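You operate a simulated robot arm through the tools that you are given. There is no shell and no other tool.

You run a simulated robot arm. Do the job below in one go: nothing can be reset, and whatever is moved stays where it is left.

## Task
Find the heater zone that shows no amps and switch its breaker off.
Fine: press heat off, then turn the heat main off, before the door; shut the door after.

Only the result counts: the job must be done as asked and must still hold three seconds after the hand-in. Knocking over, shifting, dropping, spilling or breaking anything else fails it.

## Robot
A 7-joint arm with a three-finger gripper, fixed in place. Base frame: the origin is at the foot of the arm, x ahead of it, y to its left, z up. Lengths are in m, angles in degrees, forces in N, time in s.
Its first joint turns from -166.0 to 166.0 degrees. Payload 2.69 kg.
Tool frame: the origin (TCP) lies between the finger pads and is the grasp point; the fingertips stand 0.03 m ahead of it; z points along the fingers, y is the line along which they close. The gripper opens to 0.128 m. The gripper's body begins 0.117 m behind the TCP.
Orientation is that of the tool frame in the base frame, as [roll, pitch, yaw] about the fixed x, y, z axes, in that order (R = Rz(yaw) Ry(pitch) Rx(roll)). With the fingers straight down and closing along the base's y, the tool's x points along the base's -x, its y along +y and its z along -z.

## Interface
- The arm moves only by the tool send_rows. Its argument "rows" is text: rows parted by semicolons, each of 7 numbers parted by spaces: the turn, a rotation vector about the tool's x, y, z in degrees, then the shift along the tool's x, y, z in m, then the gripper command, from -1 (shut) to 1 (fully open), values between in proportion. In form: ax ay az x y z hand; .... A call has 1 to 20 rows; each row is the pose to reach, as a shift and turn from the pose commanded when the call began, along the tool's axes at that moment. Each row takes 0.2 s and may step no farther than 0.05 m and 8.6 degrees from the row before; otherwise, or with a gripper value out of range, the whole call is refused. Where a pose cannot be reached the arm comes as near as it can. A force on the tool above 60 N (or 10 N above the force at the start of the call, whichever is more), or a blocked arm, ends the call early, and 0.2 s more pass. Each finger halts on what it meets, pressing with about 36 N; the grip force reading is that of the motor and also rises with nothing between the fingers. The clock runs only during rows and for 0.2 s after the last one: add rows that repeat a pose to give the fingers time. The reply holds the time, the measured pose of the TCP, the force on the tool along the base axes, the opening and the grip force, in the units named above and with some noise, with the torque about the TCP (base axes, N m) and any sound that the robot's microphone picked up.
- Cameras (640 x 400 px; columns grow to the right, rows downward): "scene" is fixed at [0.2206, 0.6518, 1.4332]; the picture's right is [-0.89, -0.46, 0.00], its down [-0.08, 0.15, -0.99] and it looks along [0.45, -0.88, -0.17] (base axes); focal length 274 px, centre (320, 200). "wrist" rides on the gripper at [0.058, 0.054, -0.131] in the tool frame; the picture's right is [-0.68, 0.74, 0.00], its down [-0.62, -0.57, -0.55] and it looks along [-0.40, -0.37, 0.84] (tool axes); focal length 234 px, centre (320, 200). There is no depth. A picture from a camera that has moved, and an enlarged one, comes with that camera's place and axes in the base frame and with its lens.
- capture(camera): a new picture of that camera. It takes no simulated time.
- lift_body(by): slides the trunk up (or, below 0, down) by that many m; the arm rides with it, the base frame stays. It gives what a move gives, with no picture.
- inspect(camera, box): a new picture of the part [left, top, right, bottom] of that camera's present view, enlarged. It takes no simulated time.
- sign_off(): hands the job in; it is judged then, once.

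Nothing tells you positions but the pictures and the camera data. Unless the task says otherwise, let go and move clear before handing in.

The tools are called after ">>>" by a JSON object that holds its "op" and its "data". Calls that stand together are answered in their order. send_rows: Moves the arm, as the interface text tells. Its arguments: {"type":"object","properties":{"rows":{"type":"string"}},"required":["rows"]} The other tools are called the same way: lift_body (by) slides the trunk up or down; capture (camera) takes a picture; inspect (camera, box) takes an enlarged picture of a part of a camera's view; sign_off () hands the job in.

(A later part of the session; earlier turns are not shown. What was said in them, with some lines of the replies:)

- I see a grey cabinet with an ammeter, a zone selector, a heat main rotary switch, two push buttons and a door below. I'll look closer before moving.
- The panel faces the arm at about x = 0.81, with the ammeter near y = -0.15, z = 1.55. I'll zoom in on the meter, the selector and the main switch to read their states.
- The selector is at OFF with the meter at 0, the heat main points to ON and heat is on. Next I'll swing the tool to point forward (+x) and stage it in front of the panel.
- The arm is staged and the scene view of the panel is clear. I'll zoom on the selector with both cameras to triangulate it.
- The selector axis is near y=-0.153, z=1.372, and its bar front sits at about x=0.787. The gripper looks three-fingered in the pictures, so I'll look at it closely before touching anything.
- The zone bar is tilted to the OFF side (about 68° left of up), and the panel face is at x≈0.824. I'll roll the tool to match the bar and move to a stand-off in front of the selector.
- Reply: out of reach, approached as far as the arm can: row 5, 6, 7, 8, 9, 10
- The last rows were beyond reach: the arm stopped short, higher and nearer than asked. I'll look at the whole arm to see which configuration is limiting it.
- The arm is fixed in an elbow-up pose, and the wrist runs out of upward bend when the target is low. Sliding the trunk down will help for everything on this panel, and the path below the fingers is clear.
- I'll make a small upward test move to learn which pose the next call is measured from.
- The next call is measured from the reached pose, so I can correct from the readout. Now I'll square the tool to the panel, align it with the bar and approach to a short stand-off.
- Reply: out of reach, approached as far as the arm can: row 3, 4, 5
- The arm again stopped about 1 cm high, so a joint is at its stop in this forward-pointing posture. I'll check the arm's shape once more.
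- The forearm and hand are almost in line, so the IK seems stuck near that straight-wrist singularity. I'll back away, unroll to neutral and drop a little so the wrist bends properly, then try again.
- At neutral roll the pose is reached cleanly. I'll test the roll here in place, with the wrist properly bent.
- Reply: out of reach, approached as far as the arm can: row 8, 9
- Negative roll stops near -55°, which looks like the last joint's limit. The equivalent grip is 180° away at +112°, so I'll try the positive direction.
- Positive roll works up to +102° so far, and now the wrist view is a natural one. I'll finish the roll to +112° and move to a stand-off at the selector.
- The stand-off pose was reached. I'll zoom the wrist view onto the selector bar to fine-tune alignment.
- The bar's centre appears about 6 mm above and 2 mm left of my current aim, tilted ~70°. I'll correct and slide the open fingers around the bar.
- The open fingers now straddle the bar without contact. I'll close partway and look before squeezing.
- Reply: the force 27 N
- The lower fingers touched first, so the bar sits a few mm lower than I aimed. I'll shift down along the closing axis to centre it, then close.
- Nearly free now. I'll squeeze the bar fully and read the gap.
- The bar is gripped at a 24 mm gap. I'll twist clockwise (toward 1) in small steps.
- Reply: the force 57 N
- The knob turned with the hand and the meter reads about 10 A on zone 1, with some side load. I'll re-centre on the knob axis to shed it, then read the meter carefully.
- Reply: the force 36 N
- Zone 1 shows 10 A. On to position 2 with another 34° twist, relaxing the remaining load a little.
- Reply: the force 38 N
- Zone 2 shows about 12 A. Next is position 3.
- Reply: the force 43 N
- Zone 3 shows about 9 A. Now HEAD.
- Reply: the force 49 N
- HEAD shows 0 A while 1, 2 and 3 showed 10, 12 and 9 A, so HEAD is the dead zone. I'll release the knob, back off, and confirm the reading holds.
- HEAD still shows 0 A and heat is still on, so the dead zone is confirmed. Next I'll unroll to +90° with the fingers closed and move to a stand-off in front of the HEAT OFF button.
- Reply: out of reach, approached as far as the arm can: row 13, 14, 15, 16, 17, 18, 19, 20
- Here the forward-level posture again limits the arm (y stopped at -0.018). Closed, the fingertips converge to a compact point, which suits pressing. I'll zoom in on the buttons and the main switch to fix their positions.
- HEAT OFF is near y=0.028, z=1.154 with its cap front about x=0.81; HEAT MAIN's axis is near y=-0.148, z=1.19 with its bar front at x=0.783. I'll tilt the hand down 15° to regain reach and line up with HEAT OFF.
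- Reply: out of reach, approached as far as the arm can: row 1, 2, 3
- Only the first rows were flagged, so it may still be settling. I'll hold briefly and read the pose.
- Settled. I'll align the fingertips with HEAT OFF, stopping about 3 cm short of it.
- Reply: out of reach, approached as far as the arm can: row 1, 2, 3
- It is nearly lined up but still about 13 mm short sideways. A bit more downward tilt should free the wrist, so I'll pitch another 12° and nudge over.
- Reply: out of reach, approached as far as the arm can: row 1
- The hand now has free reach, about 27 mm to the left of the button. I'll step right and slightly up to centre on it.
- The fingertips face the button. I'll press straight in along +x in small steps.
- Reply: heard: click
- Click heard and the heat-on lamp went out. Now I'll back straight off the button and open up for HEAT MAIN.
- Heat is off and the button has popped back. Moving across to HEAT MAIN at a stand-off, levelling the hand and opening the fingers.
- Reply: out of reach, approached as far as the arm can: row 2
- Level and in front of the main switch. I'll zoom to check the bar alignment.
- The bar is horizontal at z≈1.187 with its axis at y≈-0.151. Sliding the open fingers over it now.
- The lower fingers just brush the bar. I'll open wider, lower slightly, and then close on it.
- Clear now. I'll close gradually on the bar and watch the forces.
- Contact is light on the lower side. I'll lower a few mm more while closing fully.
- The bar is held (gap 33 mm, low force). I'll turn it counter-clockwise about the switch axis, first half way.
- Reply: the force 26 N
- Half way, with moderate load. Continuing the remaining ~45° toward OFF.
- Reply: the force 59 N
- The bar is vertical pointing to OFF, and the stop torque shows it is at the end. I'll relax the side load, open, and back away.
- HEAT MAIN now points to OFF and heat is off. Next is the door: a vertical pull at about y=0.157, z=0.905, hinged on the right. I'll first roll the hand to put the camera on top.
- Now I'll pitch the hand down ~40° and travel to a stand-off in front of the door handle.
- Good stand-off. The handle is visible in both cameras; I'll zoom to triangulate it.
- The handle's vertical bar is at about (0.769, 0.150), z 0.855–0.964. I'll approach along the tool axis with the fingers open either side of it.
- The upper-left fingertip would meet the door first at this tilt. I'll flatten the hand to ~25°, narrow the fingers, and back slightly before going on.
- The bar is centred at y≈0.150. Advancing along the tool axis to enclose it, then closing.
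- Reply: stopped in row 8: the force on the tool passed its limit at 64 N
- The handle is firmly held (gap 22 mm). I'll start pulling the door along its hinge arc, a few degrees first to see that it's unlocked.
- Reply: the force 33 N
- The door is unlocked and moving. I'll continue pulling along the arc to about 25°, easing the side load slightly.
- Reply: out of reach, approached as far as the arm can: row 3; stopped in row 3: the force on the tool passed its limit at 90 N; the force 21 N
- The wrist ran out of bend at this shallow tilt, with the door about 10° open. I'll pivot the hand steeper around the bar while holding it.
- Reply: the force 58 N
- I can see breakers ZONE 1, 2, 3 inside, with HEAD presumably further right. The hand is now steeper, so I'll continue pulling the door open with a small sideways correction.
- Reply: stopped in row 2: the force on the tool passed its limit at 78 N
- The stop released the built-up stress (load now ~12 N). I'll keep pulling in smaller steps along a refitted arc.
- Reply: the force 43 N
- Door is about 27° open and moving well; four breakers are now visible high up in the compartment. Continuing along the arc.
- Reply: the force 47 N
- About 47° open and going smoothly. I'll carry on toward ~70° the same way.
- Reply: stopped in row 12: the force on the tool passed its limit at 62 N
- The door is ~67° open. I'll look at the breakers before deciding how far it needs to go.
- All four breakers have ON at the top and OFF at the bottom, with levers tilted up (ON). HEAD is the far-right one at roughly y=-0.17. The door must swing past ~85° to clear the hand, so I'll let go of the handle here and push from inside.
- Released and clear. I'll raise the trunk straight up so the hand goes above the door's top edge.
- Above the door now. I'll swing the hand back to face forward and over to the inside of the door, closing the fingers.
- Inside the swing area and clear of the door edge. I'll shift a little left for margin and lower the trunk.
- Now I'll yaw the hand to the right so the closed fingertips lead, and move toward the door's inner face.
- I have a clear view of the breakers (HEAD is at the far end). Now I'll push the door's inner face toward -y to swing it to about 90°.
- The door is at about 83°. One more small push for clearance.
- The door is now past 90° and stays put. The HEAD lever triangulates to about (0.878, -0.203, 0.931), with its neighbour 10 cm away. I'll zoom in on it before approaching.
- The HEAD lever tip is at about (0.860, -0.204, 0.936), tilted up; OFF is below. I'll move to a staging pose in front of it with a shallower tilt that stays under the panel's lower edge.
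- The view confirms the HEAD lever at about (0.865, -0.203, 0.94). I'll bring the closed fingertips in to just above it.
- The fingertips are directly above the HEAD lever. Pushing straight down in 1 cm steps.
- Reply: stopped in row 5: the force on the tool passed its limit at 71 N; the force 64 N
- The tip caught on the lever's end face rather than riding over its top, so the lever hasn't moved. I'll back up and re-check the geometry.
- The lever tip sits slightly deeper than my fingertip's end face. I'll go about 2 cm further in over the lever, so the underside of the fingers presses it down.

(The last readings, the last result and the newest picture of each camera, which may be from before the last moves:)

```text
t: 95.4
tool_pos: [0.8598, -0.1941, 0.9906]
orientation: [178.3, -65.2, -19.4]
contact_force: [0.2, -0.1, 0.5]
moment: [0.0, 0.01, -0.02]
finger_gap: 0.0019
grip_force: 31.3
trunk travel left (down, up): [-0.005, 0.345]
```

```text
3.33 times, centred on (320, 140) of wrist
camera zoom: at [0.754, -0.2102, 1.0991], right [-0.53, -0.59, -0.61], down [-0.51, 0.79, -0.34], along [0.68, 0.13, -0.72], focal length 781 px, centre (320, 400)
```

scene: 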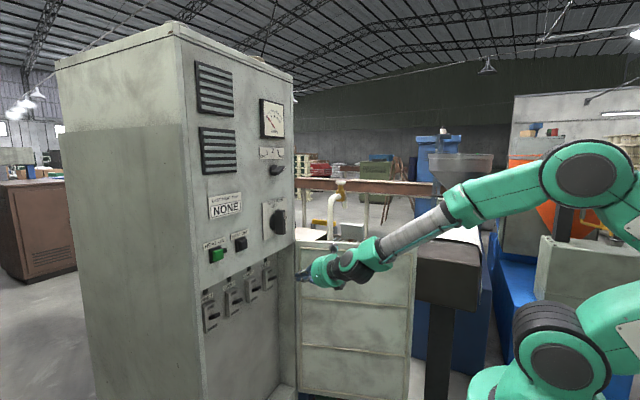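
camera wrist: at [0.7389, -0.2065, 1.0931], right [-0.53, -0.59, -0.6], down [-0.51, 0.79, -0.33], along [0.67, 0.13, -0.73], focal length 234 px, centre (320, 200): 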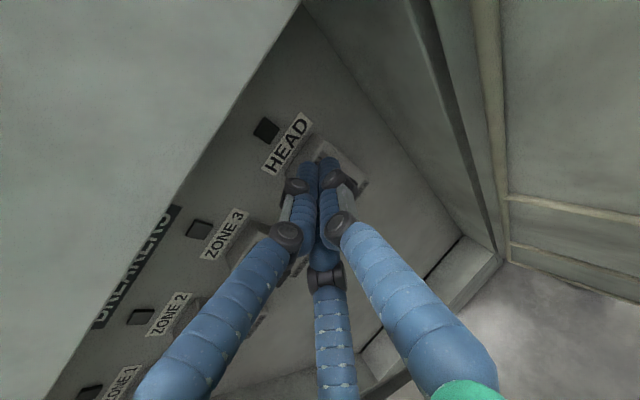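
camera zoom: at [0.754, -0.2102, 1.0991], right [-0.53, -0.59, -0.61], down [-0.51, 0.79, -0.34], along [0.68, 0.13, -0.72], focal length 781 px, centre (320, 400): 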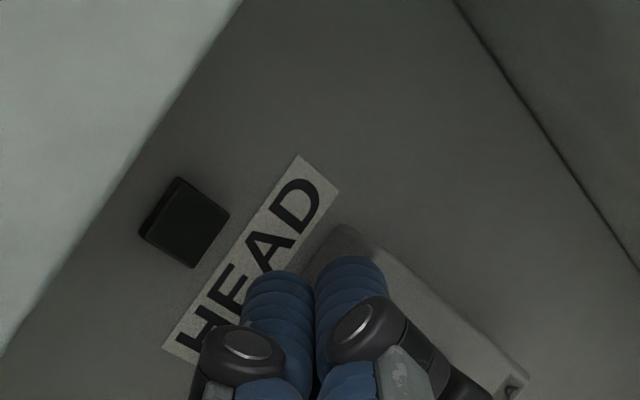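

No contact yet and the fingers are over the lever. Pushing straight down again.

>>> {"op": "send_rows", "data": {"rows": "0 0 0 -0.0091 -0.0001 0.0042 -1; 0 0 0 -0.0181 -0.0002 0.0084 -1; 0 0 0 -0.0272 -0.0004 0.0126 -1; 0 0 0 -0.0363 -0.0005 0.0168 -1; 0 0 0 -0.0454 -0.0006 0.0211 -1; 0 0 0 -0.0544 -0.0007 0.0253 -1; 0 0 0 -0.0635 -0.0008 0.0295 -1; 0 0 0 -0.0689 -0.0009 0.032 -1"}}

>>> {"op": "inspect", "data": {"camera": "scene", "box": [240, 250, 300, 300]}}

>>> {"op": "inspect", "data": {"camera": "wrist", "box": [240, 80, 400, 200]}}

```text
t: 96.9
tool_pos: [0.8627, -0.1943, 0.9438]
orientation: [178.5, -66.2, -19.5]
contact_force: [-53.5, 4.2, 27.0]
moment: [-0.2, -0.13, 0.09]
finger_gap: 0.002
grip_force: 31.6
trunk travel left (down, up): [-0.005, 0.345]
stopped in row 7: the force on the tool passed its limit at 67 N (the readings are from after the stop); the commanded pose is now the measured one
```

```text
8.00 times, centred on (270, 275) of scene
camera zoom: at [0.2206, 0.6518, 1.4332], right [-0.89, -0.46, 0.0], down [-0.08, 0.15, -0.99], along [0.45, -0.88, -0.17], focal length 2191 px, centre (720, -400)
```

zoom: 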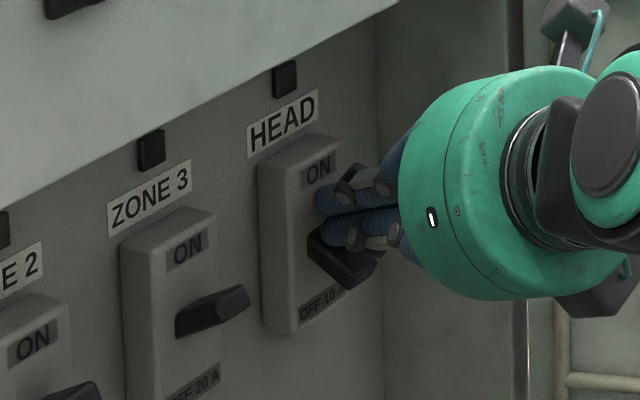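

```text
3.33 times, centred on (320, 140) of wrist
camera zoom: at [0.7527, -0.2101, 1.0509], right [-0.52, -0.6, -0.61], down [-0.5, 0.79, -0.35], along [0.69, 0.13, -0.71], focal length 781 px, centre (320, 400)
```

zoom: 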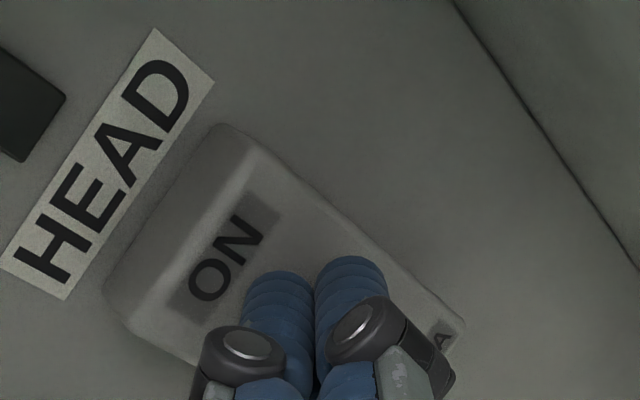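

The lever has tipped downward. I'll lift off and see where it rests.

>>> {"op": "send_rows", "data": {"rows": "0 0 0 0.002 0 -0.012 -1; 0 0 0 0.016 0 -0.03 -1; 0 0 0 0.03 0 -0.045 -1; 0 0 0 0.035 0 -0.075 -1; 0 0 0 0.035 0 -0.105 -1; 0 0 0 0.035 0 -0.105 -1"}}

>>> {"op": "inspect", "data": {"camera": "scene", "box": [240, 250, 300, 300]}}

>>> {"op": "capture", "data": {"camera": "wrist"}}

```text
t: 98.3
tool_pos: [0.7888, -0.1641, 1.0125]
orientation: [178.4, -66.0, -19.5]
contact_force: [0.4, -0.5, 0.1]
moment: [-0.01, -0.01, 0.0]
finger_gap: 0.0019
grip_force: 31.3
trunk travel left (down, up): [-0.005, 0.345]
```

```text
8.00 times, centred on (270, 275) of scene
camera zoom: at [0.2206, 0.6518, 1.4332], right [-0.89, -0.46, 0.0], down [-0.08, 0.15, -0.99], along [0.45, -0.88, -0.17], focal length 2191 px, centre (720, -400)
```

zoom: 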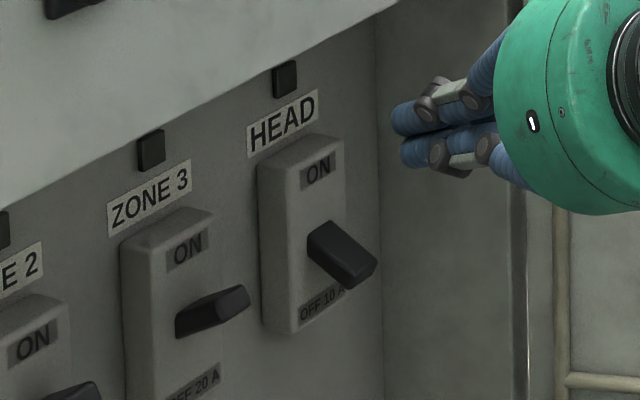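

```text
taken
camera wrist: at [0.6807, -0.1799, 1.1208], right [-0.52, -0.6, -0.61], down [-0.5, 0.79, -0.35], along [0.69, 0.13, -0.71], focal length 234 px, centre (320, 200)
```

wrist: 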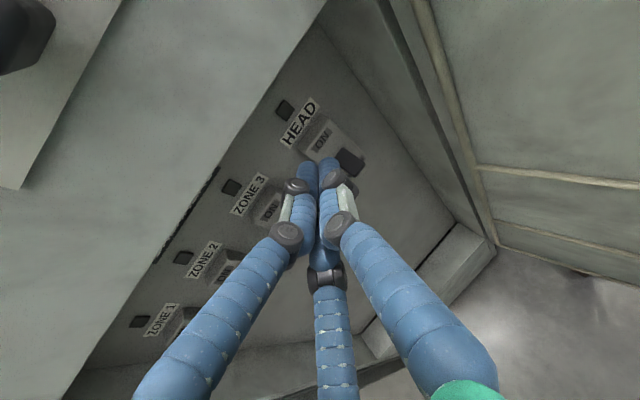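

The HEAD lever now rests pointing down toward OFF. To be sure it is fully over, I'll press once more near its tip with a light force.

>>> {"op": "send_rows", "data": {"rows": "0 0 0 -0.005 0.0022 0.0258 -1; 0 0 0 -0.01 0.0045 0.0517 -1; 0 0 0 -0.0151 0.0068 0.0775 -1; 0 0 0 -0.0242 0.0067 0.0816 -1; 0 0 0 -0.0334 0.0066 0.0856 -1; 0 0 0 -0.038 0.0065 0.0877 -1; 0 0 0 -0.0425 0.0065 0.0897 -1; 0 0 0 -0.0471 0.0064 0.0918 -1"}}

>>> {"op": "inspect", "data": {"camera": "scene", "box": [240, 250, 300, 300]}}

```text
t: 100.1
tool_pos: [0.846, -0.1952, 0.9357]
orientation: [178.4, -66.1, -19.3]
contact_force: [-5.9, 2.7, 9.3]
moment: [0.07, -0.05, 0.03]
finger_gap: 0.002
grip_force: 31.5
trunk travel left (down, up): [-0.005, 0.345]
```

```text
8.00 times, centred on (270, 275) of scene
camera zoom: at [0.2206, 0.6518, 1.4332], right [-0.89, -0.46, 0.0], down [-0.08, 0.15, -0.99], along [0.45, -0.88, -0.17], focal length 2191 px, centre (720, -400)
```

zoom: 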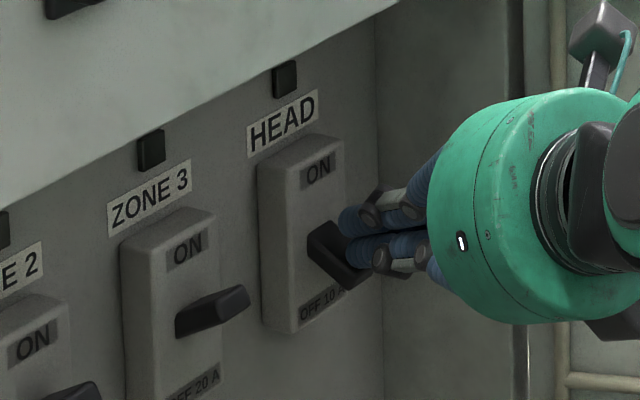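

Light contact (9 N). A little more downward pressure to confirm it's at its stop.

>>> {"op": "send_rows", "data": {"rows": "0 0 0 -0.0046 0 0.002 -1; 0 0 0 -0.0091 0 0.0041 -1; 0 0 0 -0.0128 0 0.0057 -1; 0 0 0 -0.0164 0 0.0073 -1"}}

>>> {"op": "inspect", "data": {"camera": "scene", "box": [240, 250, 300, 300]}}

```text
t: 100.9
tool_pos: [0.8508, -0.1954, 0.937]
orientation: [178.8, -67.2, -19.8]
contact_force: [-17.5, -3.1, 27.0]
moment: [-0.11, -0.09, -0.07]
finger_gap: 0.002
grip_force: 31.8
trunk travel left (down, up): [-0.005, 0.345]
stopped in row 4: the force on the tool passed its limit at 63 N (the readings are from after the stop); the commanded pose is now the measured one
```

```text
8.00 times, centred on (270, 275) of scene
camera zoom: at [0.2206, 0.6518, 1.4332], right [-0.89, -0.46, 0.0], down [-0.08, 0.15, -0.99], along [0.45, -0.88, -0.17], focal length 2191 px, centre (720, -400)
```

zoom: 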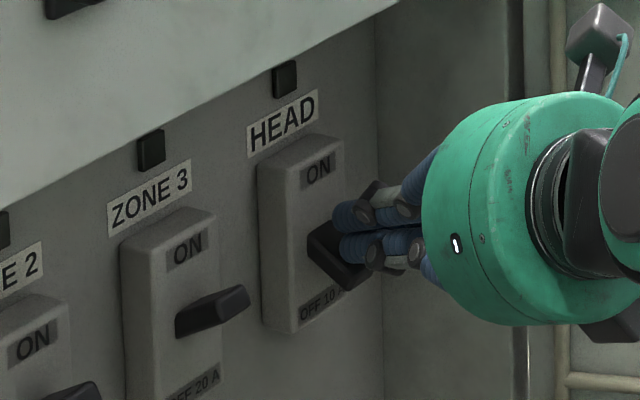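

The lever is hard against its stop at OFF. Now I'll withdraw the hand along its own axis, clear of the cabinet.

>>> {"op": "send_rows", "data": {"rows": "0 0 0 0.0138 0 -0.0058 -1; 0 0 0 0.0138 0 -0.04 -1; 0 0 0 0.0138 0 -0.08 -1; 0 0 0 0.0138 0 -0.12 -1; 0 0 0 0.0138 0 -0.16 -1; 0 0 0 0.0138 0 -0.2 -1; 0 0 0 0.0138 0 -0.24 -1; 0 0 0 0.0138 0 -0.27 -1; 0 0 0 0.0138 0 -0.27 -1"}}

>>> {"op": "inspect", "data": {"camera": "scene", "box": [190, 240, 310, 340]}}

>>> {"op": "capture", "data": {"camera": "scene"}}

```text
t: 102.9
tool_pos: [0.6221, -0.1065, 1.046]
orientation: [178.5, -66.6, -19.5]
contact_force: [-0.2, -0.3, 0.8]
moment: [0.01, 0.03, 0.03]
finger_gap: 0.0021
grip_force: 31.6
trunk travel left (down, up): [-0.005, 0.345]
```

```text
4.00 times, centred on (250, 290) of scene
camera zoom: at [0.2206, 0.6518, 1.4332], right [-0.89, -0.46, 0.0], down [-0.08, 0.15, -0.99], along [0.45, -0.88, -0.17], focal length 1096 px, centre (600, -160)
```

zoom: 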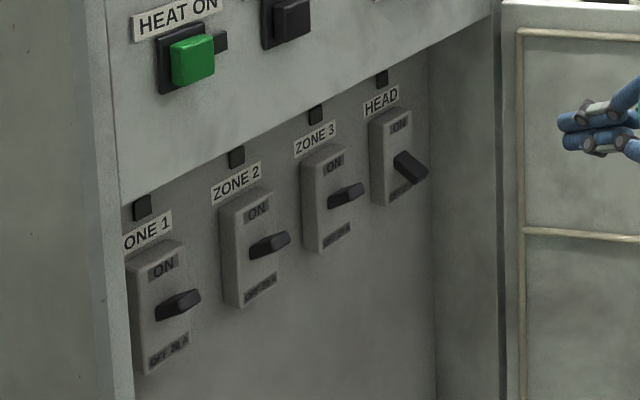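

```text
taken
```

scene: 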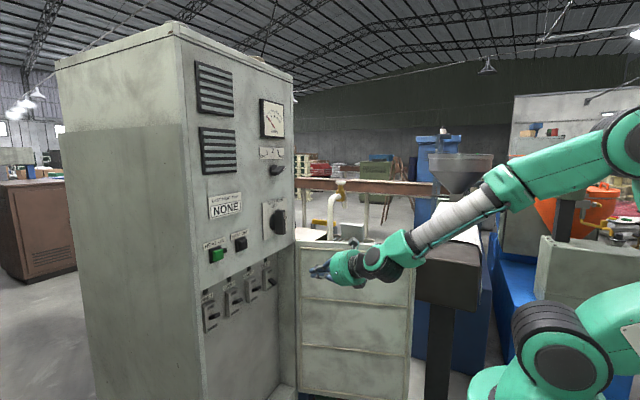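

HEAD is clearly OFF and zones 1–3 remain ON. Now for the door: I'll raise the trunk so I can reach over the door's top edge.

>>> {"op": "lift_body", "data": {"by": 0.22}}

>>> {"op": "send_rows", "data": {"rows": "0 -8 0 -0.0064 0.026 -0.0141 -1; 0 -16 0 -0.0128 0.052 -0.0283 -1; 0 -24 0 -0.0192 0.0779 -0.0424 -1; 0 -32 0 -0.0256 0.1039 -0.0565 -1; 0 -40 0 -0.032 0.1299 -0.0706 -1; 0 -48 0 -0.0384 0.1559 -0.0848 -1; 0 -56 0 -0.0448 0.1818 -0.0989 -1; 0 -64 0 -0.0512 0.2078 -0.113 -1; 0 -64 0 -0.0512 0.2078 -0.113 -1"}}

>>> {"op": "capture", "data": {"camera": "scene"}}

>>> {"op": "capture", "data": {"camera": "wrist"}}

```text
t: 105.2
tool_pos: [0.6228, -0.108, 1.2656]
orientation: [178.6, -66.8, -19.4]
contact_force: [0.5, -0.4, -0.4]
moment: [0.01, 0.02, 0.01]
finger_gap: 0.002
grip_force: 31.7
trunk travel left (down, up): [-0.225, 0.125]
```

```text
t: 107.2
tool_pos: [0.4158, -0.2318, 1.1467]
orientation: [171.7, -4.7, -20.5]
contact_force: [-1.3, 1.7, 2.0]
moment: [-0.17, -0.21, -0.01]
finger_gap: 0.0023
grip_force: 31.0
out of reach, approached as far as the arm can: row 4, 5, 6, 7, 8, 9
trunk travel left (down, up): [-0.225, 0.125]
```

```text
taken
```

scene: 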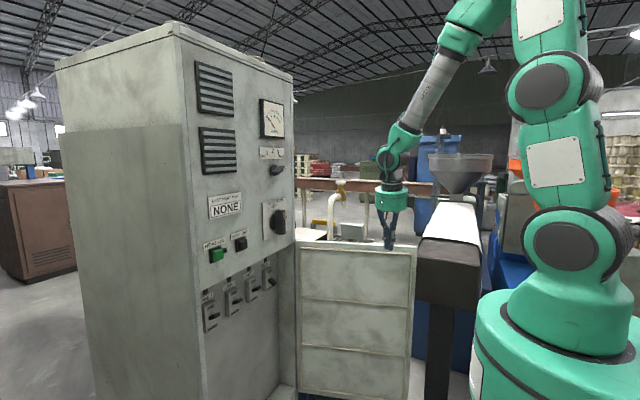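

```text
taken
camera wrist: at [0.4474, -0.2801, 1.2892], right [-0.89, -0.44, 0.05], down [-0.39, 0.83, 0.41], along [-0.22, 0.35, -0.91], focal length 234 px, centre (320, 200)
```

wrist: 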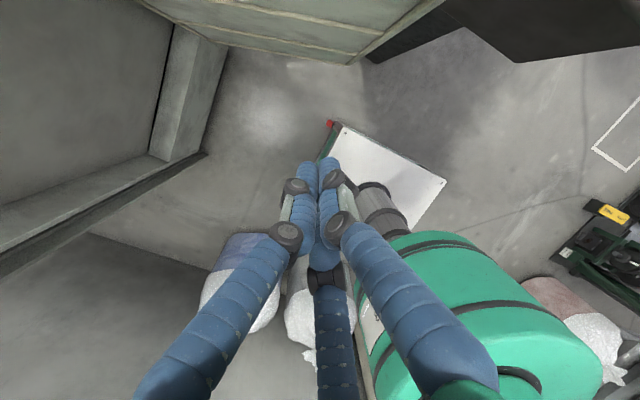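

The tool-down pose was only partly reached (it sank to z=1.147, still just above the door). I'll test a small upward move to regain height before crossing the door.

>>> {"op": "send_rows", "data": {"rows": "0 0 0 0.002 0.0036 -0.0247 -1; 0 0 0 0.0041 0.0072 -0.0493 -1; 0 0 0 0.0041 0.0072 -0.0493 -1"}}

>>> {"op": "capture", "data": {"camera": "wrist"}}

```text
t: 108.0
tool_pos: [0.4179, -0.2318, 1.1655]
orientation: [171.2, -4.8, -20.5]
contact_force: [0.1, 0.0, -0.1]
moment: [0.0, 0.02, -0.01]
finger_gap: 0.0023
grip_force: 31.6
out of reach, approached as far as the arm can: row 2, 3
trunk travel left (down, up): [-0.225, 0.125]
```

```text
taken
camera wrist: at [0.4507, -0.2803, 1.3081], right [-0.9, -0.44, 0.06], down [-0.38, 0.83, 0.4], along [-0.22, 0.34, -0.91], focal length 234 px, centre (320, 200)
```

wrist: 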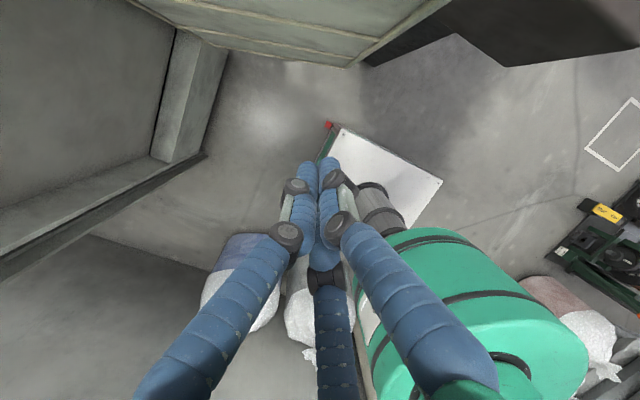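

I'll use the trunk for extra height, then cross over the door to its outer side.

>>> {"op": "lift_body", "data": {"by": 0.06}}

>>> {"op": "send_rows", "data": {"rows": "0 0 0 0.01 0.0278 0.0049 -1; 0 0 0 0.0209 0.0554 0.0098 -1; 0 0 0 0.0314 0.0831 0.0147 -1; 0 0 0 0.0419 0.1107 0.0196 -1; 0 0 0 0.0523 0.1384 0.0246 -1; 0 0 0 0.0628 0.1661 0.0295 -1; 0 0 0 0.0733 0.1938 0.0344 -1; 0 0 0 0.0733 0.1938 0.0344 -1"}}

>>> {"op": "capture", "data": {"camera": "scene"}}

>>> {"op": "capture", "data": {"camera": "wrist"}}

```text
t: 109.0
tool_pos: [0.4183, -0.2328, 1.2262]
orientation: [171.2, -4.8, -20.6]
contact_force: [-0.1, 0.8, 0.5]
moment: [-0.01, -0.01, 0.01]
finger_gap: 0.0018
grip_force: 31.5
trunk travel left (down, up): [-0.285, 0.065]
```

```text
t: 110.8
tool_pos: [0.3982, -0.4078, 1.1597]
orientation: [171.0, -4.8, -20.5]
contact_force: [-0.4, -0.6, -0.3]
moment: [0.16, -0.01, 0.02]
finger_gap: 0.0021
grip_force: 31.0
out of reach, approached as far as the arm can: row 2, 3, 4, 5, 6, 7, 8
trunk travel left (down, up): [-0.285, 0.065]
```

```text
taken
```

scene: 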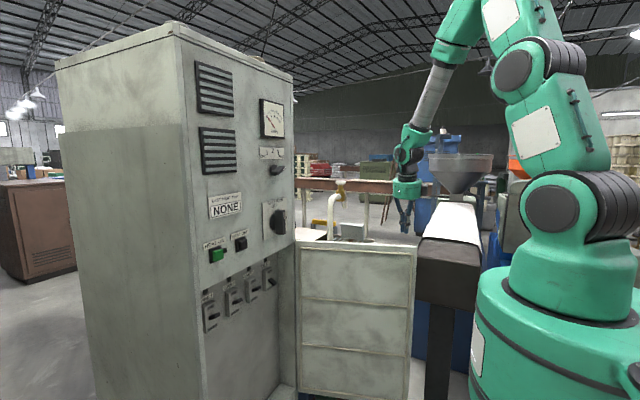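

```text
taken
camera wrist: at [0.431, -0.4559, 1.3032], right [-0.9, -0.44, 0.06], down [-0.38, 0.83, 0.4], along [-0.23, 0.34, -0.91], focal length 234 px, centre (320, 200)
```

wrist: 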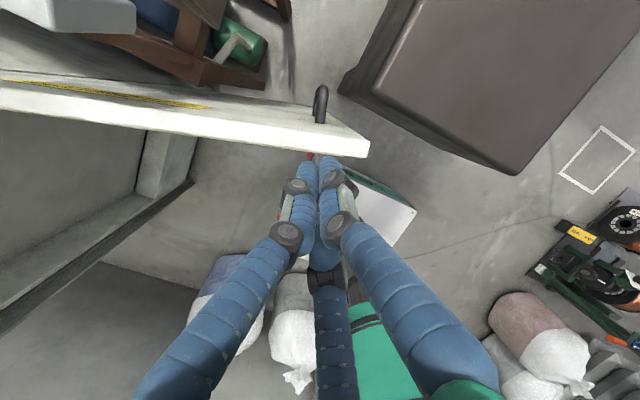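

From above I can see the door is about 108° open, its top edge running under the hand, with the handle on the far side. A machine stands close behind the free end, so I'll hook the outer face nearer the middle (x≈0.5). First I'll move above that spot.

>>> {"op": "send_rows", "data": {"rows": "0 0 0 0.028 0.0017 0.0027 -1; 0 0 0 0.0558 0.0034 0.0053 -1; 0 0 0 0.0837 0.005 0.008 -1; 0 0 0 0.1116 0.0067 0.0106 -1; 0 0 0 0.1116 0.0067 0.0106 -1"}}

>>> {"op": "capture", "data": {"camera": "wrist"}}

>>> {"op": "capture", "data": {"camera": "scene"}}

```text
t: 112.0
tool_pos: [0.4919, -0.4417, 1.1296]
orientation: [170.7, -4.8, -20.5]
contact_force: [0.9, 0.1, -0.5]
moment: [0.02, 0.05, -0.01]
finger_gap: 0.0021
grip_force: 31.4
out of reach, approached as far as the arm can: row 1, 2, 3, 4, 5
trunk travel left (down, up): [-0.285, 0.065]
```

```text
taken
camera wrist: at [0.5252, -0.4892, 1.2725], right [-0.9, -0.44, 0.06], down [-0.38, 0.83, 0.4], along [-0.23, 0.33, -0.91], focal length 234 px, centre (320, 200)
```

wrist: 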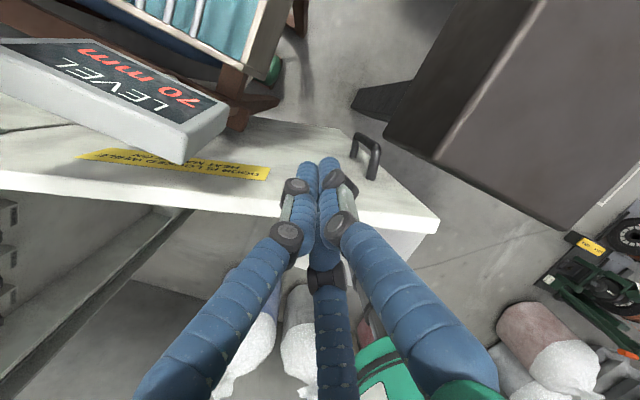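

```text
taken
```

scene: 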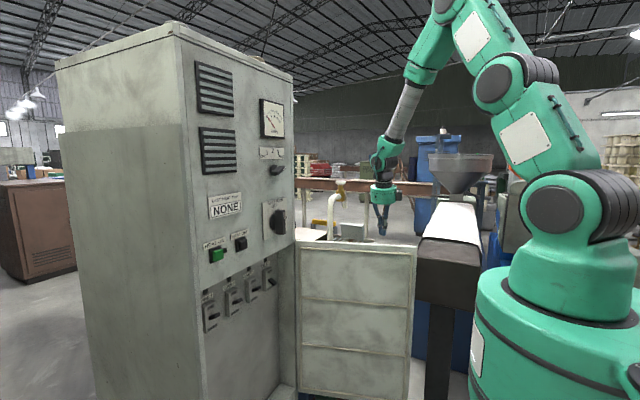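

The fingertips are now just past the outer face. There's a gauge box near x≥0.565 and a machine beyond x≤0.345, so x≈0.47 is a safe slot. I'll shift slightly and check the height.

>>> {"op": "send_rows", "data": {"rows": "0 0 0 -0.0072 0.009 0.001 -1; 0 0 0 -0.0145 0.0182 0.0017 -1; 0 0 0 -0.0145 0.0182 0.0017 -1"}}

>>> {"op": "inspect", "data": {"camera": "wrist", "box": [200, 80, 460, 260]}}

```text
t: 112.8
tool_pos: [0.4688, -0.4537, 1.126]
orientation: [170.9, -4.8, -20.4]
contact_force: [0.6, -0.3, -0.3]
moment: [-0.01, -0.02, -0.01]
finger_gap: 0.002
grip_force: 31.6
out of reach, approached as far as the arm can: row 2, 3
trunk travel left (down, up): [-0.285, 0.065]
```

```text
2.22 times, centred on (330, 170) of wrist
camera zoom: at [0.5012, -0.4998, 1.2694], right [-0.9, -0.44, 0.06], down [-0.38, 0.83, 0.4], along [-0.23, 0.33, -0.92], focal length 520 px, centre (298, 267)
```

zoom: 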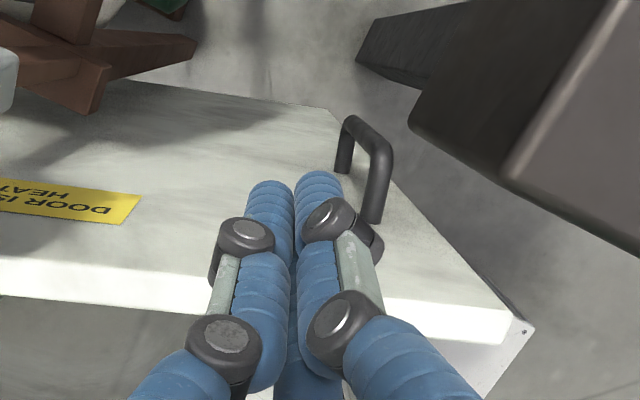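

Clear drop zone beside the outer face. Lowering the trunk 5.5 cm to put the fingertips behind the door's top edge.

>>> {"op": "lift_body", "data": {"by": -0.055}}

>>> {"op": "capture", "data": {"camera": "wrist"}}

>>> {"op": "capture", "data": {"camera": "scene"}}

```text
t: 113.8
tool_pos: [0.4687, -0.4536, 1.0717]
orientation: [170.9, -4.8, -20.6]
contact_force: [0.4, -0.1, -0.2]
moment: [0.01, 0.0, 0.03]
finger_gap: 0.0022
grip_force: 31.3
trunk travel left (down, up): [-0.23, 0.12]
```

```text
taken
camera wrist: at [0.5015, -0.4998, 1.2147], right [-0.9, -0.44, 0.06], down [-0.38, 0.83, 0.4], along [-0.23, 0.33, -0.92], focal length 234 px, centre (320, 200)
```

wrist: 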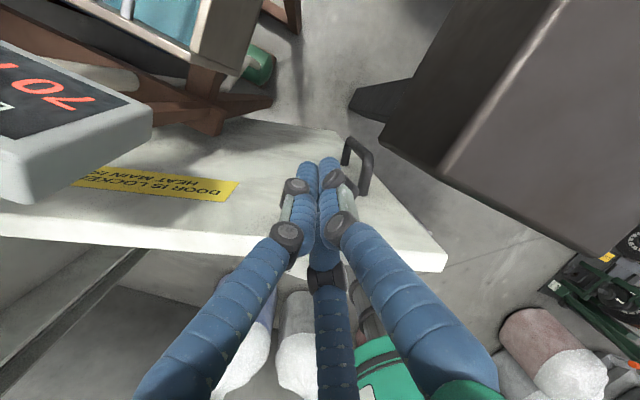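

```text
taken
```

scene: 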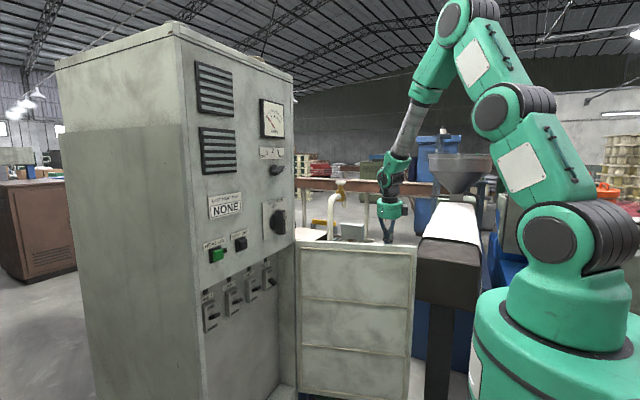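

The fingertips are behind the top edge of the door. I'll draw the door toward closing along its arc.

>>> {"op": "send_rows", "data": {"rows": "0 0 0 -0.0101 -0.0133 -0.003 -1; 0 0 0 -0.0203 -0.0266 -0.0059 -1; 0 0 0 -0.0305 -0.0399 -0.0089 -1; 0 0 0 -0.0407 -0.0531 -0.0119 -1; 0 0 0 -0.0585 -0.0809 -0.0178 -1; 0 0 0 -0.076 -0.109 -0.0237 -1; 0 0 0 -0.0887 -0.1394 -0.0296 -1; 0 0 0 -0.1011 -0.1702 -0.0356 -1; 0 0 0 -0.1081 -0.2027 -0.0413 -1; 0 0 0 -0.1149 -0.2349 -0.047 -1"}}

>>> {"op": "capture", "data": {"camera": "scene"}}

>>> {"op": "capture", "data": {"camera": "wrist"}}

```text
t: 116.0
tool_pos: [0.4442, -0.1903, 1.0708]
orientation: [171.0, -4.8, -20.5]
contact_force: [-0.6, -0.1, 0.8]
moment: [-0.01, 0.0, 0.02]
finger_gap: 0.0021
grip_force: 31.6
trunk travel left (down, up): [-0.23, 0.12]
```

```text
taken
```

scene: 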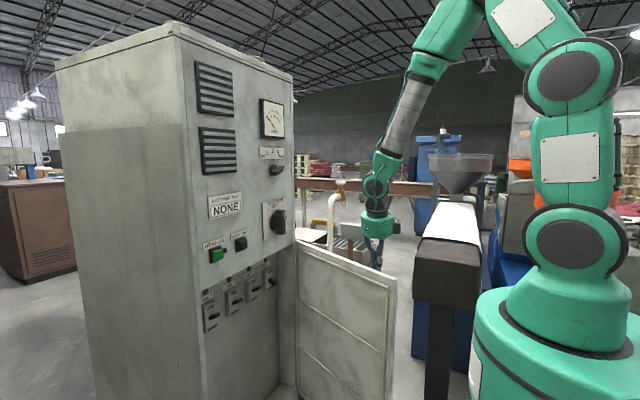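

```text
taken
camera wrist: at [0.4774, -0.2366, 1.2142], right [-0.9, -0.44, 0.06], down [-0.38, 0.83, 0.4], along [-0.23, 0.33, -0.91], focal length 234 px, centre (320, 200)
```

wrist: 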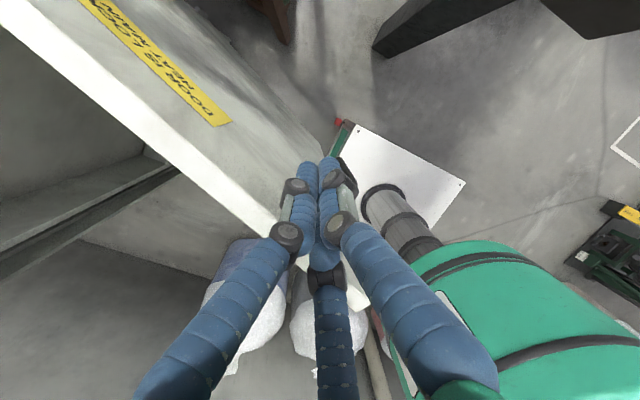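

The door is following nicely (~70°). Continuing the same sweep to about 30°.

>>> {"op": "send_rows", "data": {"rows": "0 0 0 -0.0011 -0.0339 -0.0055 -1; 0 0 0 -0.0022 -0.0676 -0.0109 -1; 0 0 0 0.0025 -0.1006 -0.0157 -1; 0 0 0 0.0072 -0.1335 -0.0205 -1; 0 0 0 0.0163 -0.1655 -0.0248 -1; 0 0 0 0.0279 -0.1967 -0.0288 -1; 0 0 0 0.0431 -0.2275 -0.0324 -1; 0 0 0 0.0596 -0.2557 -0.0354 -1; 0 0 0 0.0596 -0.2557 -0.0354 -1"}}

>>> {"op": "capture", "data": {"camera": "scene"}}

>>> {"op": "capture", "data": {"camera": "wrist"}}

```text
t: 118.0
tool_pos: [0.5921, 0.0334, 1.0699]
orientation: [170.9, -4.8, -20.5]
contact_force: [0.7, 0.2, 0.2]
moment: [-0.02, 0.05, -0.03]
finger_gap: 0.0021
grip_force: 31.3
trunk travel left (down, up): [-0.23, 0.12]
```

```text
taken
```

scene: 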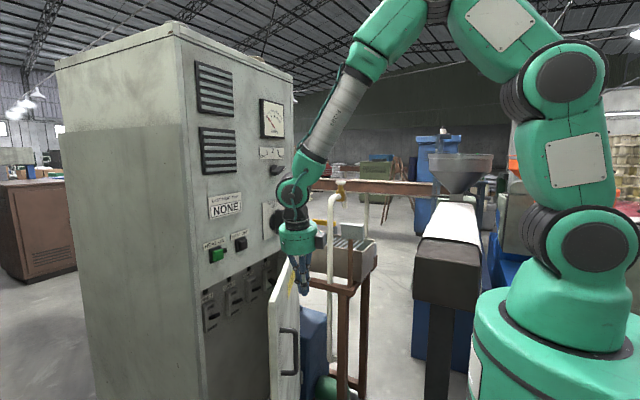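

```text
taken
camera wrist: at [0.6234, -0.0141, 1.2128], right [-0.9, -0.44, 0.06], down [-0.38, 0.83, 0.4], along [-0.23, 0.33, -0.92], focal length 234 px, centre (320, 200)
```

wrist: 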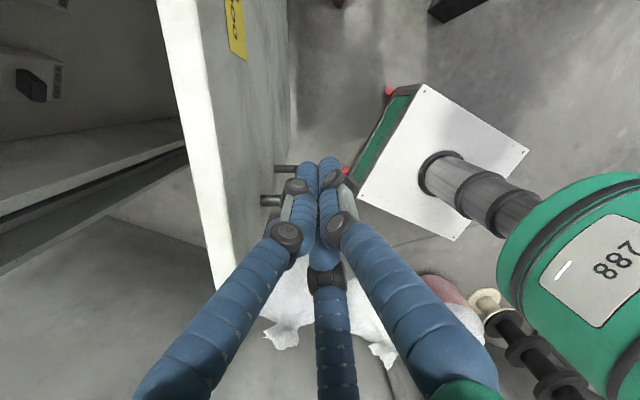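

The door is down to ~27°. I'll back away from it, bring the hand to a shallower tilt, and prepare to push it shut from the front.

>>> {"op": "send_rows", "data": {"rows": "0 7.5 0 -0.0214 0.0047 -0.0011 -1; 0 15 0 -0.0428 0.0094 -0.0022 -1; 0 22.5 0 -0.0642 0.0141 -0.0033 -1; 0 30 0 -0.0855 0.0188 -0.0043 -1; 0 37.5 0 -0.1069 0.0235 -0.0054 -1; 0 45 0 -0.1283 0.0282 -0.0065 -1; 0 45 0 -0.1283 0.0282 -0.0065 -1"}}

>>> {"op": "capture", "data": {"camera": "scene"}}

```text
t: 119.6
tool_pos: [0.4634, 0.053, 1.0713]
orientation: [166.1, -49.1, -10.5]
contact_force: [0.3, -0.7, -0.3]
moment: [0.02, 0.0, 0.01]
finger_gap: 0.0023
grip_force: 31.2
trunk travel left (down, up): [-0.23, 0.12]
```

```text
taken
```

scene: 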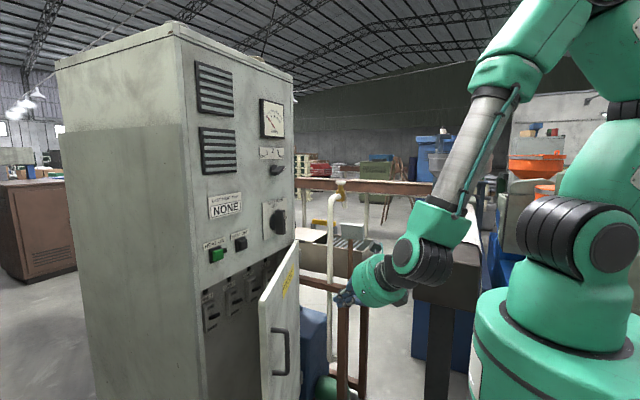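

Clear of the door. I'll lower the trunk a little so the fingertips are at about z=1.0, just above the handle height, for the push.

>>> {"op": "lift_body", "data": {"by": -0.05}}

>>> {"op": "send_rows", "data": {"rows": "0 0 0 0.0257 0.0106 0.0348 -1; 0 0 0 0.051 0.003 0.063 -1; 0 0 0 0.0762 -0.0047 0.0912 -1; 0 0 0 0.0889 -0.0085 0.1053 -1"}}

>>> {"op": "capture", "data": {"camera": "scene"}}

>>> {"op": "capture", "data": {"camera": "wrist"}}

```text
t: 120.5
tool_pos: [0.4621, 0.0517, 1.0213]
orientation: [166.1, -49.1, -10.8]
contact_force: [-0.2, -0.2, 0.7]
moment: [0.0, -0.02, 0.03]
finger_gap: 0.0019
grip_force: 31.3
trunk travel left (down, up): [-0.18, 0.17]
```

```text
t: 121.5
tool_pos: [0.595, 0.0118, 1.0201]
orientation: [166.1, -49.0, -10.5]
contact_force: [0.0, -0.6, -0.5]
moment: [0.02, -0.02, -0.03]
finger_gap: 0.0023
grip_force: 31.5
trunk travel left (down, up): [-0.18, 0.17]
```

```text
taken
```

scene: 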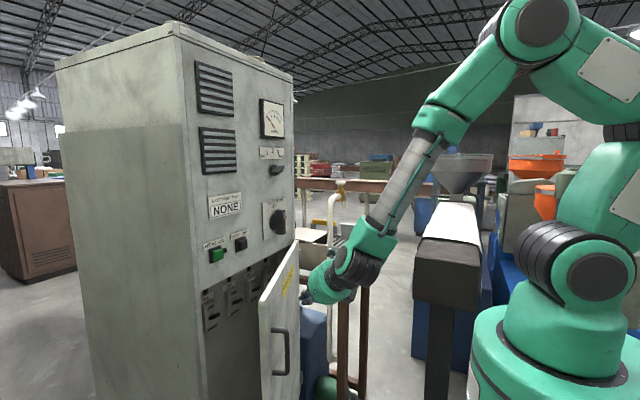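

```text
taken
camera wrist: at [0.524, 0.0031, 1.1566], right [-0.7, -0.6, -0.39], down [-0.56, 0.8, -0.21], along [0.44, 0.08, -0.9], focal length 234 px, centre (320, 200)
```

wrist: 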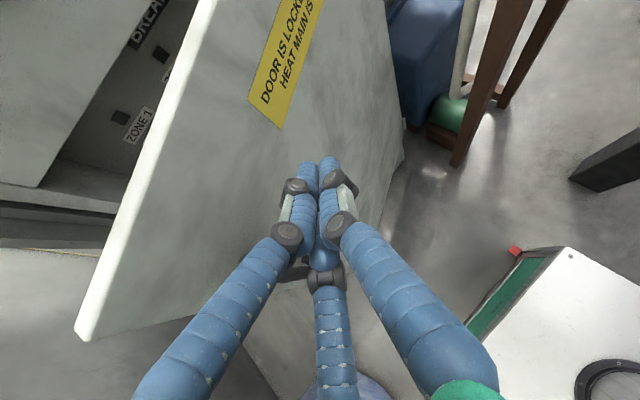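

The fingertips are about 3 cm from the door's outer face. Pushing it toward closed.

>>> {"op": "send_rows", "data": {"rows": "0 0 0 0.0138 -0.0163 0.0124 -1; 0 0 0 0.0277 -0.0326 0.0249 -1; 0 0 0 0.0415 -0.0488 0.0373 -1; 0 0 0 0.0554 -0.0651 0.0498 -1; 0 0 0 0.0692 -0.0814 0.0622 -1; 0 0 0 0.083 -0.0977 0.0746 -1; 0 0 0 0.09 -0.1058 0.0809 -1; 0 0 0 0.0969 -0.1139 0.0871 -1"}}

>>> {"op": "capture", "data": {"camera": "scene"}}

>>> {"op": "capture", "data": {"camera": "wrist"}}

```text
t: 123.3
tool_pos: [0.7554, 0.0724, 1.0177]
orientation: [166.2, -48.9, -10.7]
contact_force: [0.2, -0.5, 0.3]
moment: [0.04, 0.0, 0.02]
finger_gap: 0.0019
grip_force: 31.8
trunk travel left (down, up): [-0.18, 0.17]
```

```text
taken
```

scene: 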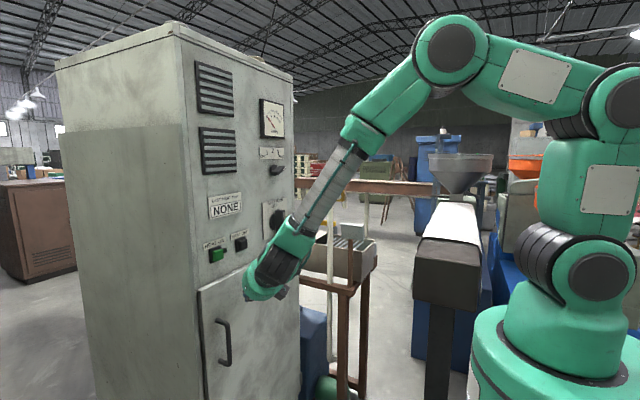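

```text
taken
camera wrist: at [0.6858, 0.0638, 1.1555], right [-0.7, -0.6, -0.39], down [-0.56, 0.8, -0.21], along [0.44, 0.08, -0.9], focal length 234 px, centre (320, 200)
```

wrist: 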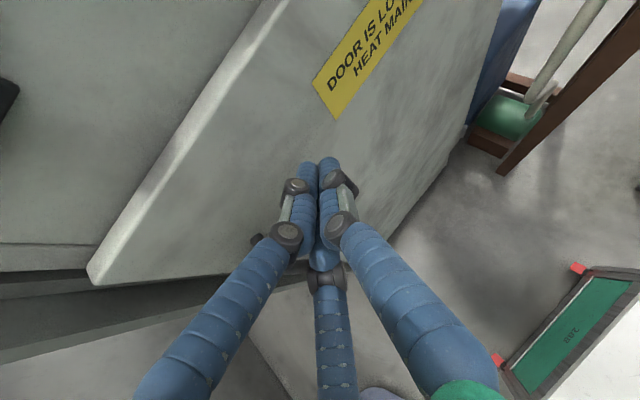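

The door is nearly shut. I'll keep pressing gently along +x until it meets firm resistance.

>>> {"op": "send_rows", "data": {"rows": "0 0 0 0.0032 -0.0018 0.0034 -1; 0 0 0 0.0064 -0.0036 0.0068 -1; 0 0 0 0.0097 -0.0053 0.0102 -1; 0 0 0 0.0129 -0.0071 0.0136 -1; 0 0 0 0.0161 -0.0089 0.0169 -1"}}

>>> {"op": "inspect", "data": {"camera": "scene", "box": [180, 230, 320, 400]}}

```text
t: 124.5
tool_pos: [0.7804, 0.0716, 1.0184]
orientation: [165.9, -49.0, -10.6]
contact_force: [-12.3, 1.6, 1.3]
moment: [0.04, 0.02, -0.04]
finger_gap: 0.0022
grip_force: 32.2
trunk travel left (down, up): [-0.18, 0.17]
```

```text
2.35 times, centred on (250, 315) of scene
camera zoom: at [0.2206, 0.6518, 1.4332], right [-0.89, -0.46, 0.0], down [-0.08, 0.15, -0.99], along [0.45, -0.88, -0.17], focal length 644 px, centre (485, -71)
```

zoom: 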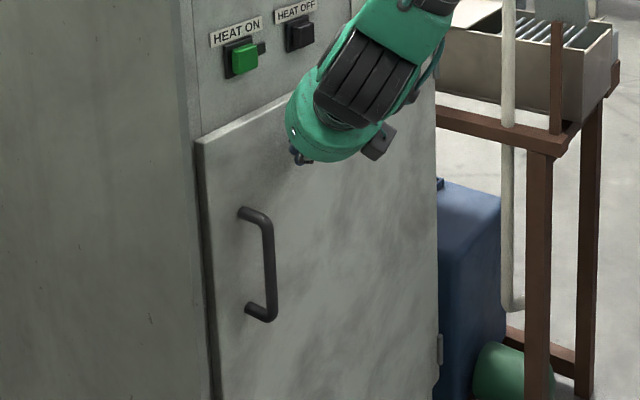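

Contact at 12 N and the door corner looks where it was originally. A final firmer press to seat it.

>>> {"op": "send_rows", "data": {"rows": "0 0 0 0.0026 -0.0014 0.0027 -1; 0 0 0 0.0052 -0.0028 0.0054 -1; 0 0 0 0.0071 -0.0039 0.0075 -1; 0 0 0 0.0071 -0.0039 0.0075 -1"}}

>>> {"op": "inspect", "data": {"camera": "scene", "box": [180, 230, 320, 400]}}

```text
t: 125.0
tool_pos: [0.7788, 0.0716, 1.0168]
orientation: [165.9, -48.7, -10.6]
contact_force: [-31.9, -1.7, 10.7]
moment: [-0.08, -0.12, -0.18]
finger_gap: 0.0018
grip_force: 31.7
trunk travel left (down, up): [-0.18, 0.17]
stopped in row 2: the force on the tool passed its limit at 66 N (the readings are from after the stop); the commanded pose is now the measured one
```

```text
2.35 times, centred on (250, 315) of scene
camera zoom: at [0.2206, 0.6518, 1.4332], right [-0.89, -0.46, 0.0], down [-0.08, 0.15, -0.99], along [0.45, -0.88, -0.17], focal length 644 px, centre (485, -71)
```

zoom: 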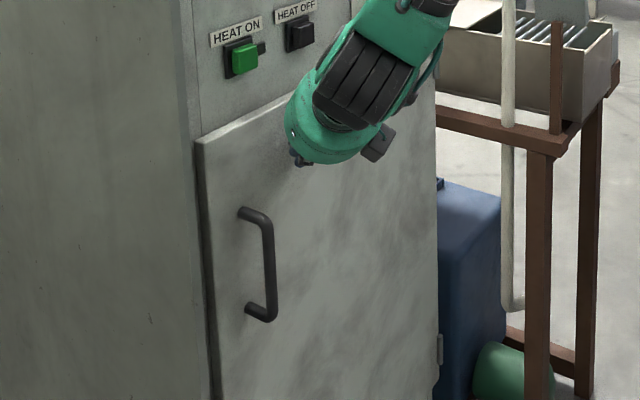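

Firm stop, and the door and handle match their original closed position. Backing off now.

>>> {"op": "send_rows", "data": {"rows": "0 0 0 -0.006 0.003 -0.03 -1; 0 0 0 -0.012 0.006 -0.06 -1; 0 0 0 -0.012 0.006 -0.1 -1; 0 0 0 -0.012 0.006 -0.14 -1; 0 0 0 -0.012 0.006 -0.18 -1; 0 0 0 -0.012 0.006 -0.21 -1; 0 0 0 -0.012 0.006 -0.21 -1; 0 0 0 -0.012 0.006 -0.21 -1"}}

>>> {"op": "capture", "data": {"camera": "scene"}}

>>> {"op": "capture", "data": {"camera": "wrist"}}

>>> {"op": "inspect", "data": {"camera": "scene", "box": [190, 90, 320, 270]}}

>>> {"op": "inspect", "data": {"camera": "scene", "box": [180, 230, 320, 400]}}

```text
t: 126.8
tool_pos: [0.632, 0.1469, 1.1409]
orientation: [165.9, -48.7, -10.6]
contact_force: [0.2, -0.1, -0.4]
moment: [0.04, -0.01, 0.0]
finger_gap: 0.002
grip_force: 31.4
trunk travel left (down, up): [-0.18, 0.17]
```

```text
taken
```

scene: 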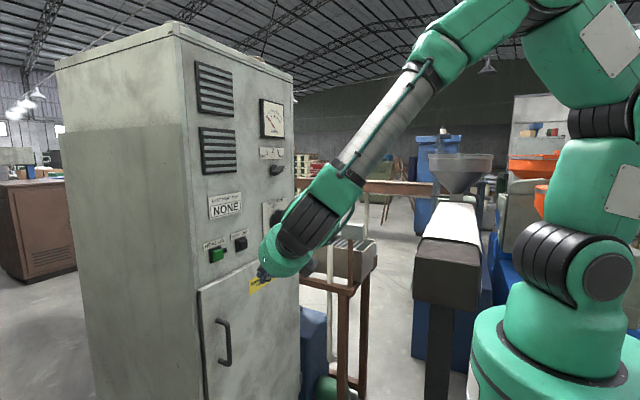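

```text
taken
camera wrist: at [0.5632, 0.1389, 1.2776], right [-0.7, -0.6, -0.39], down [-0.57, 0.8, -0.2], along [0.43, 0.08, -0.9], focal length 234 px, centre (320, 200)
```

wrist: 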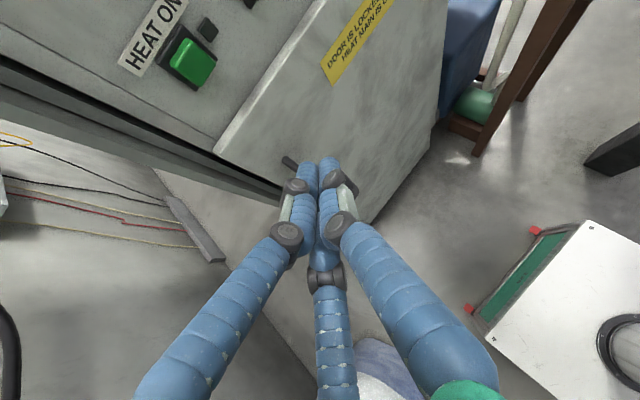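

```text
2.22 times, centred on (255, 180) of scene
camera zoom: at [0.2206, 0.6518, 1.4332], right [-0.89, -0.46, 0.0], down [-0.08, 0.15, -0.99], along [0.45, -0.88, -0.17], focal length 609 px, centre (464, 244)
```

zoom: 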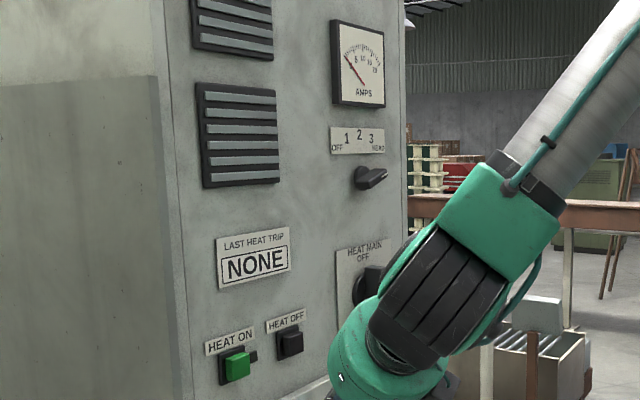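

```text
2.35 times, centred on (250, 315) of scene
camera zoom: at [0.2206, 0.6518, 1.4332], right [-0.89, -0.46, 0.0], down [-0.08, 0.15, -0.99], along [0.45, -0.88, -0.17], focal length 644 px, centre (485, -71)
```

zoom: 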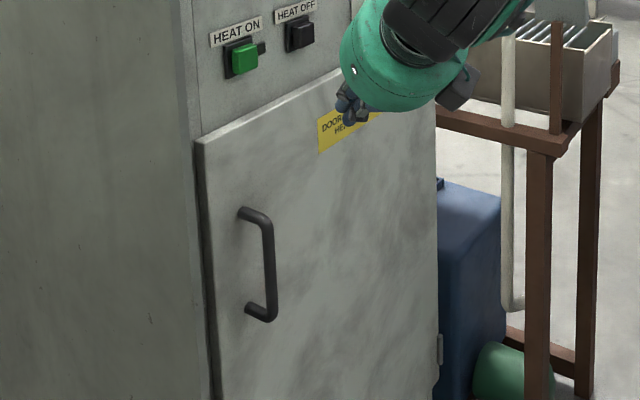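

The door stays shut. I'll move the arm well clear and check the main switch, lamps and surroundings one last time.

>>> {"op": "send_rows", "data": {"rows": "0 0 0 -0.02 0.008 -0.03 -1; 0 0 0 -0.04 0.016 -0.06 -1; 0 0 0 -0.055 0.024 -0.09 -1; 0 0 0 -0.055 0.024 -0.1 -1; 0 0 0 -0.055 0.024 -0.1 -1"}}

>>> {"op": "capture", "data": {"camera": "scene"}}

>>> {"op": "inspect", "data": {"camera": "scene", "box": [240, 140, 320, 250]}}

>>> {"op": "capture", "data": {"camera": "wrist"}}

```text
t: 128.1
tool_pos: [0.5211, 0.1673, 1.1672]
orientation: [166.0, -48.7, -10.6]
contact_force: [-1.0, -0.9, 0.2]
moment: [0.0, 0.01, -0.02]
finger_gap: 0.002
grip_force: 31.4
trunk travel left (down, up): [-0.18, 0.17]
```

```text
taken
```

scene: 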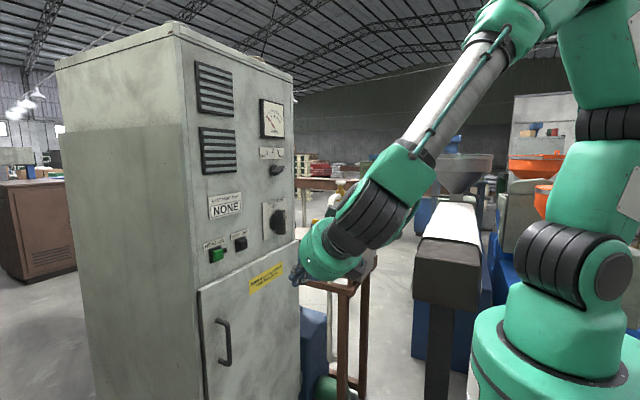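

```text
3.64 times, centred on (280, 195) of scene
camera zoom: at [0.2206, 0.6518, 1.4332], right [-0.89, -0.46, 0.0], down [-0.08, 0.15, -0.99], along [0.45, -0.88, -0.17], focal length 996 px, centre (466, 218)
```

zoom: 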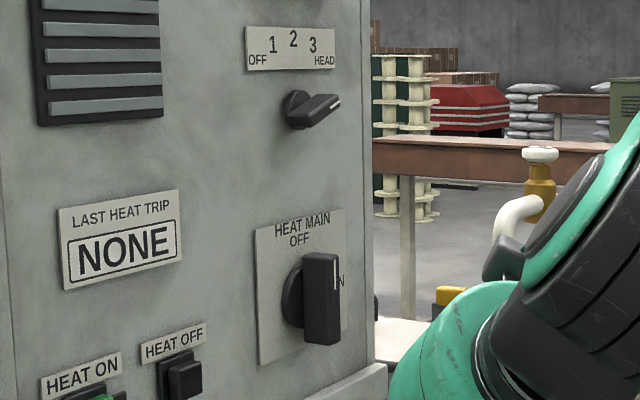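

```text
taken
camera wrist: at [0.4519, 0.1601, 1.3043], right [-0.7, -0.59, -0.39], down [-0.56, 0.8, -0.2], along [0.43, 0.08, -0.9], focal length 234 px, centre (320, 200)
```

wrist: 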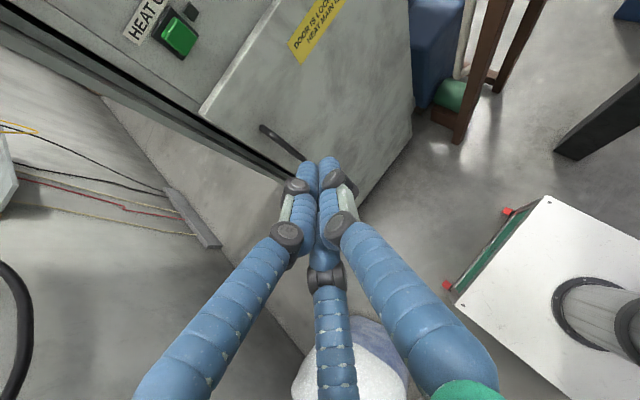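

Heat is off, HEAT MAIN points to OFF, the HEAD breaker (the zone that read 0 A) is off, zones 1–3 were left on, and the door is shut. The hand is clear and nothing else has moved, so I'm handing in.

>>> {"op": "sign_off", "data": {}}

```text
The job is handed in.
```

The zone with no amps was HEAD, and its breaker is now off. With heat on, the meter read about 10 A on zone 1, 12 A on zone 2, 9 A on zone 3 and 0 A on HEAD.

- **Before the door:** I pressed HEAT OFF, heard the click and saw the lamp go out. Then I turned HEAT MAIN to OFF and opened the door.
- **Breaker:** I pushed the HEAD lever down until it hit its stop. Zones 1, 2 and 3 are still on.
- **Door:** it is shut. I pressed it to a firm stop, and it stayed closed when I backed off.

The zone selector is still at HEAD; it was at OFF when I started. I saw nothing knocked or shifted, and the arm is clear of the cabinet.
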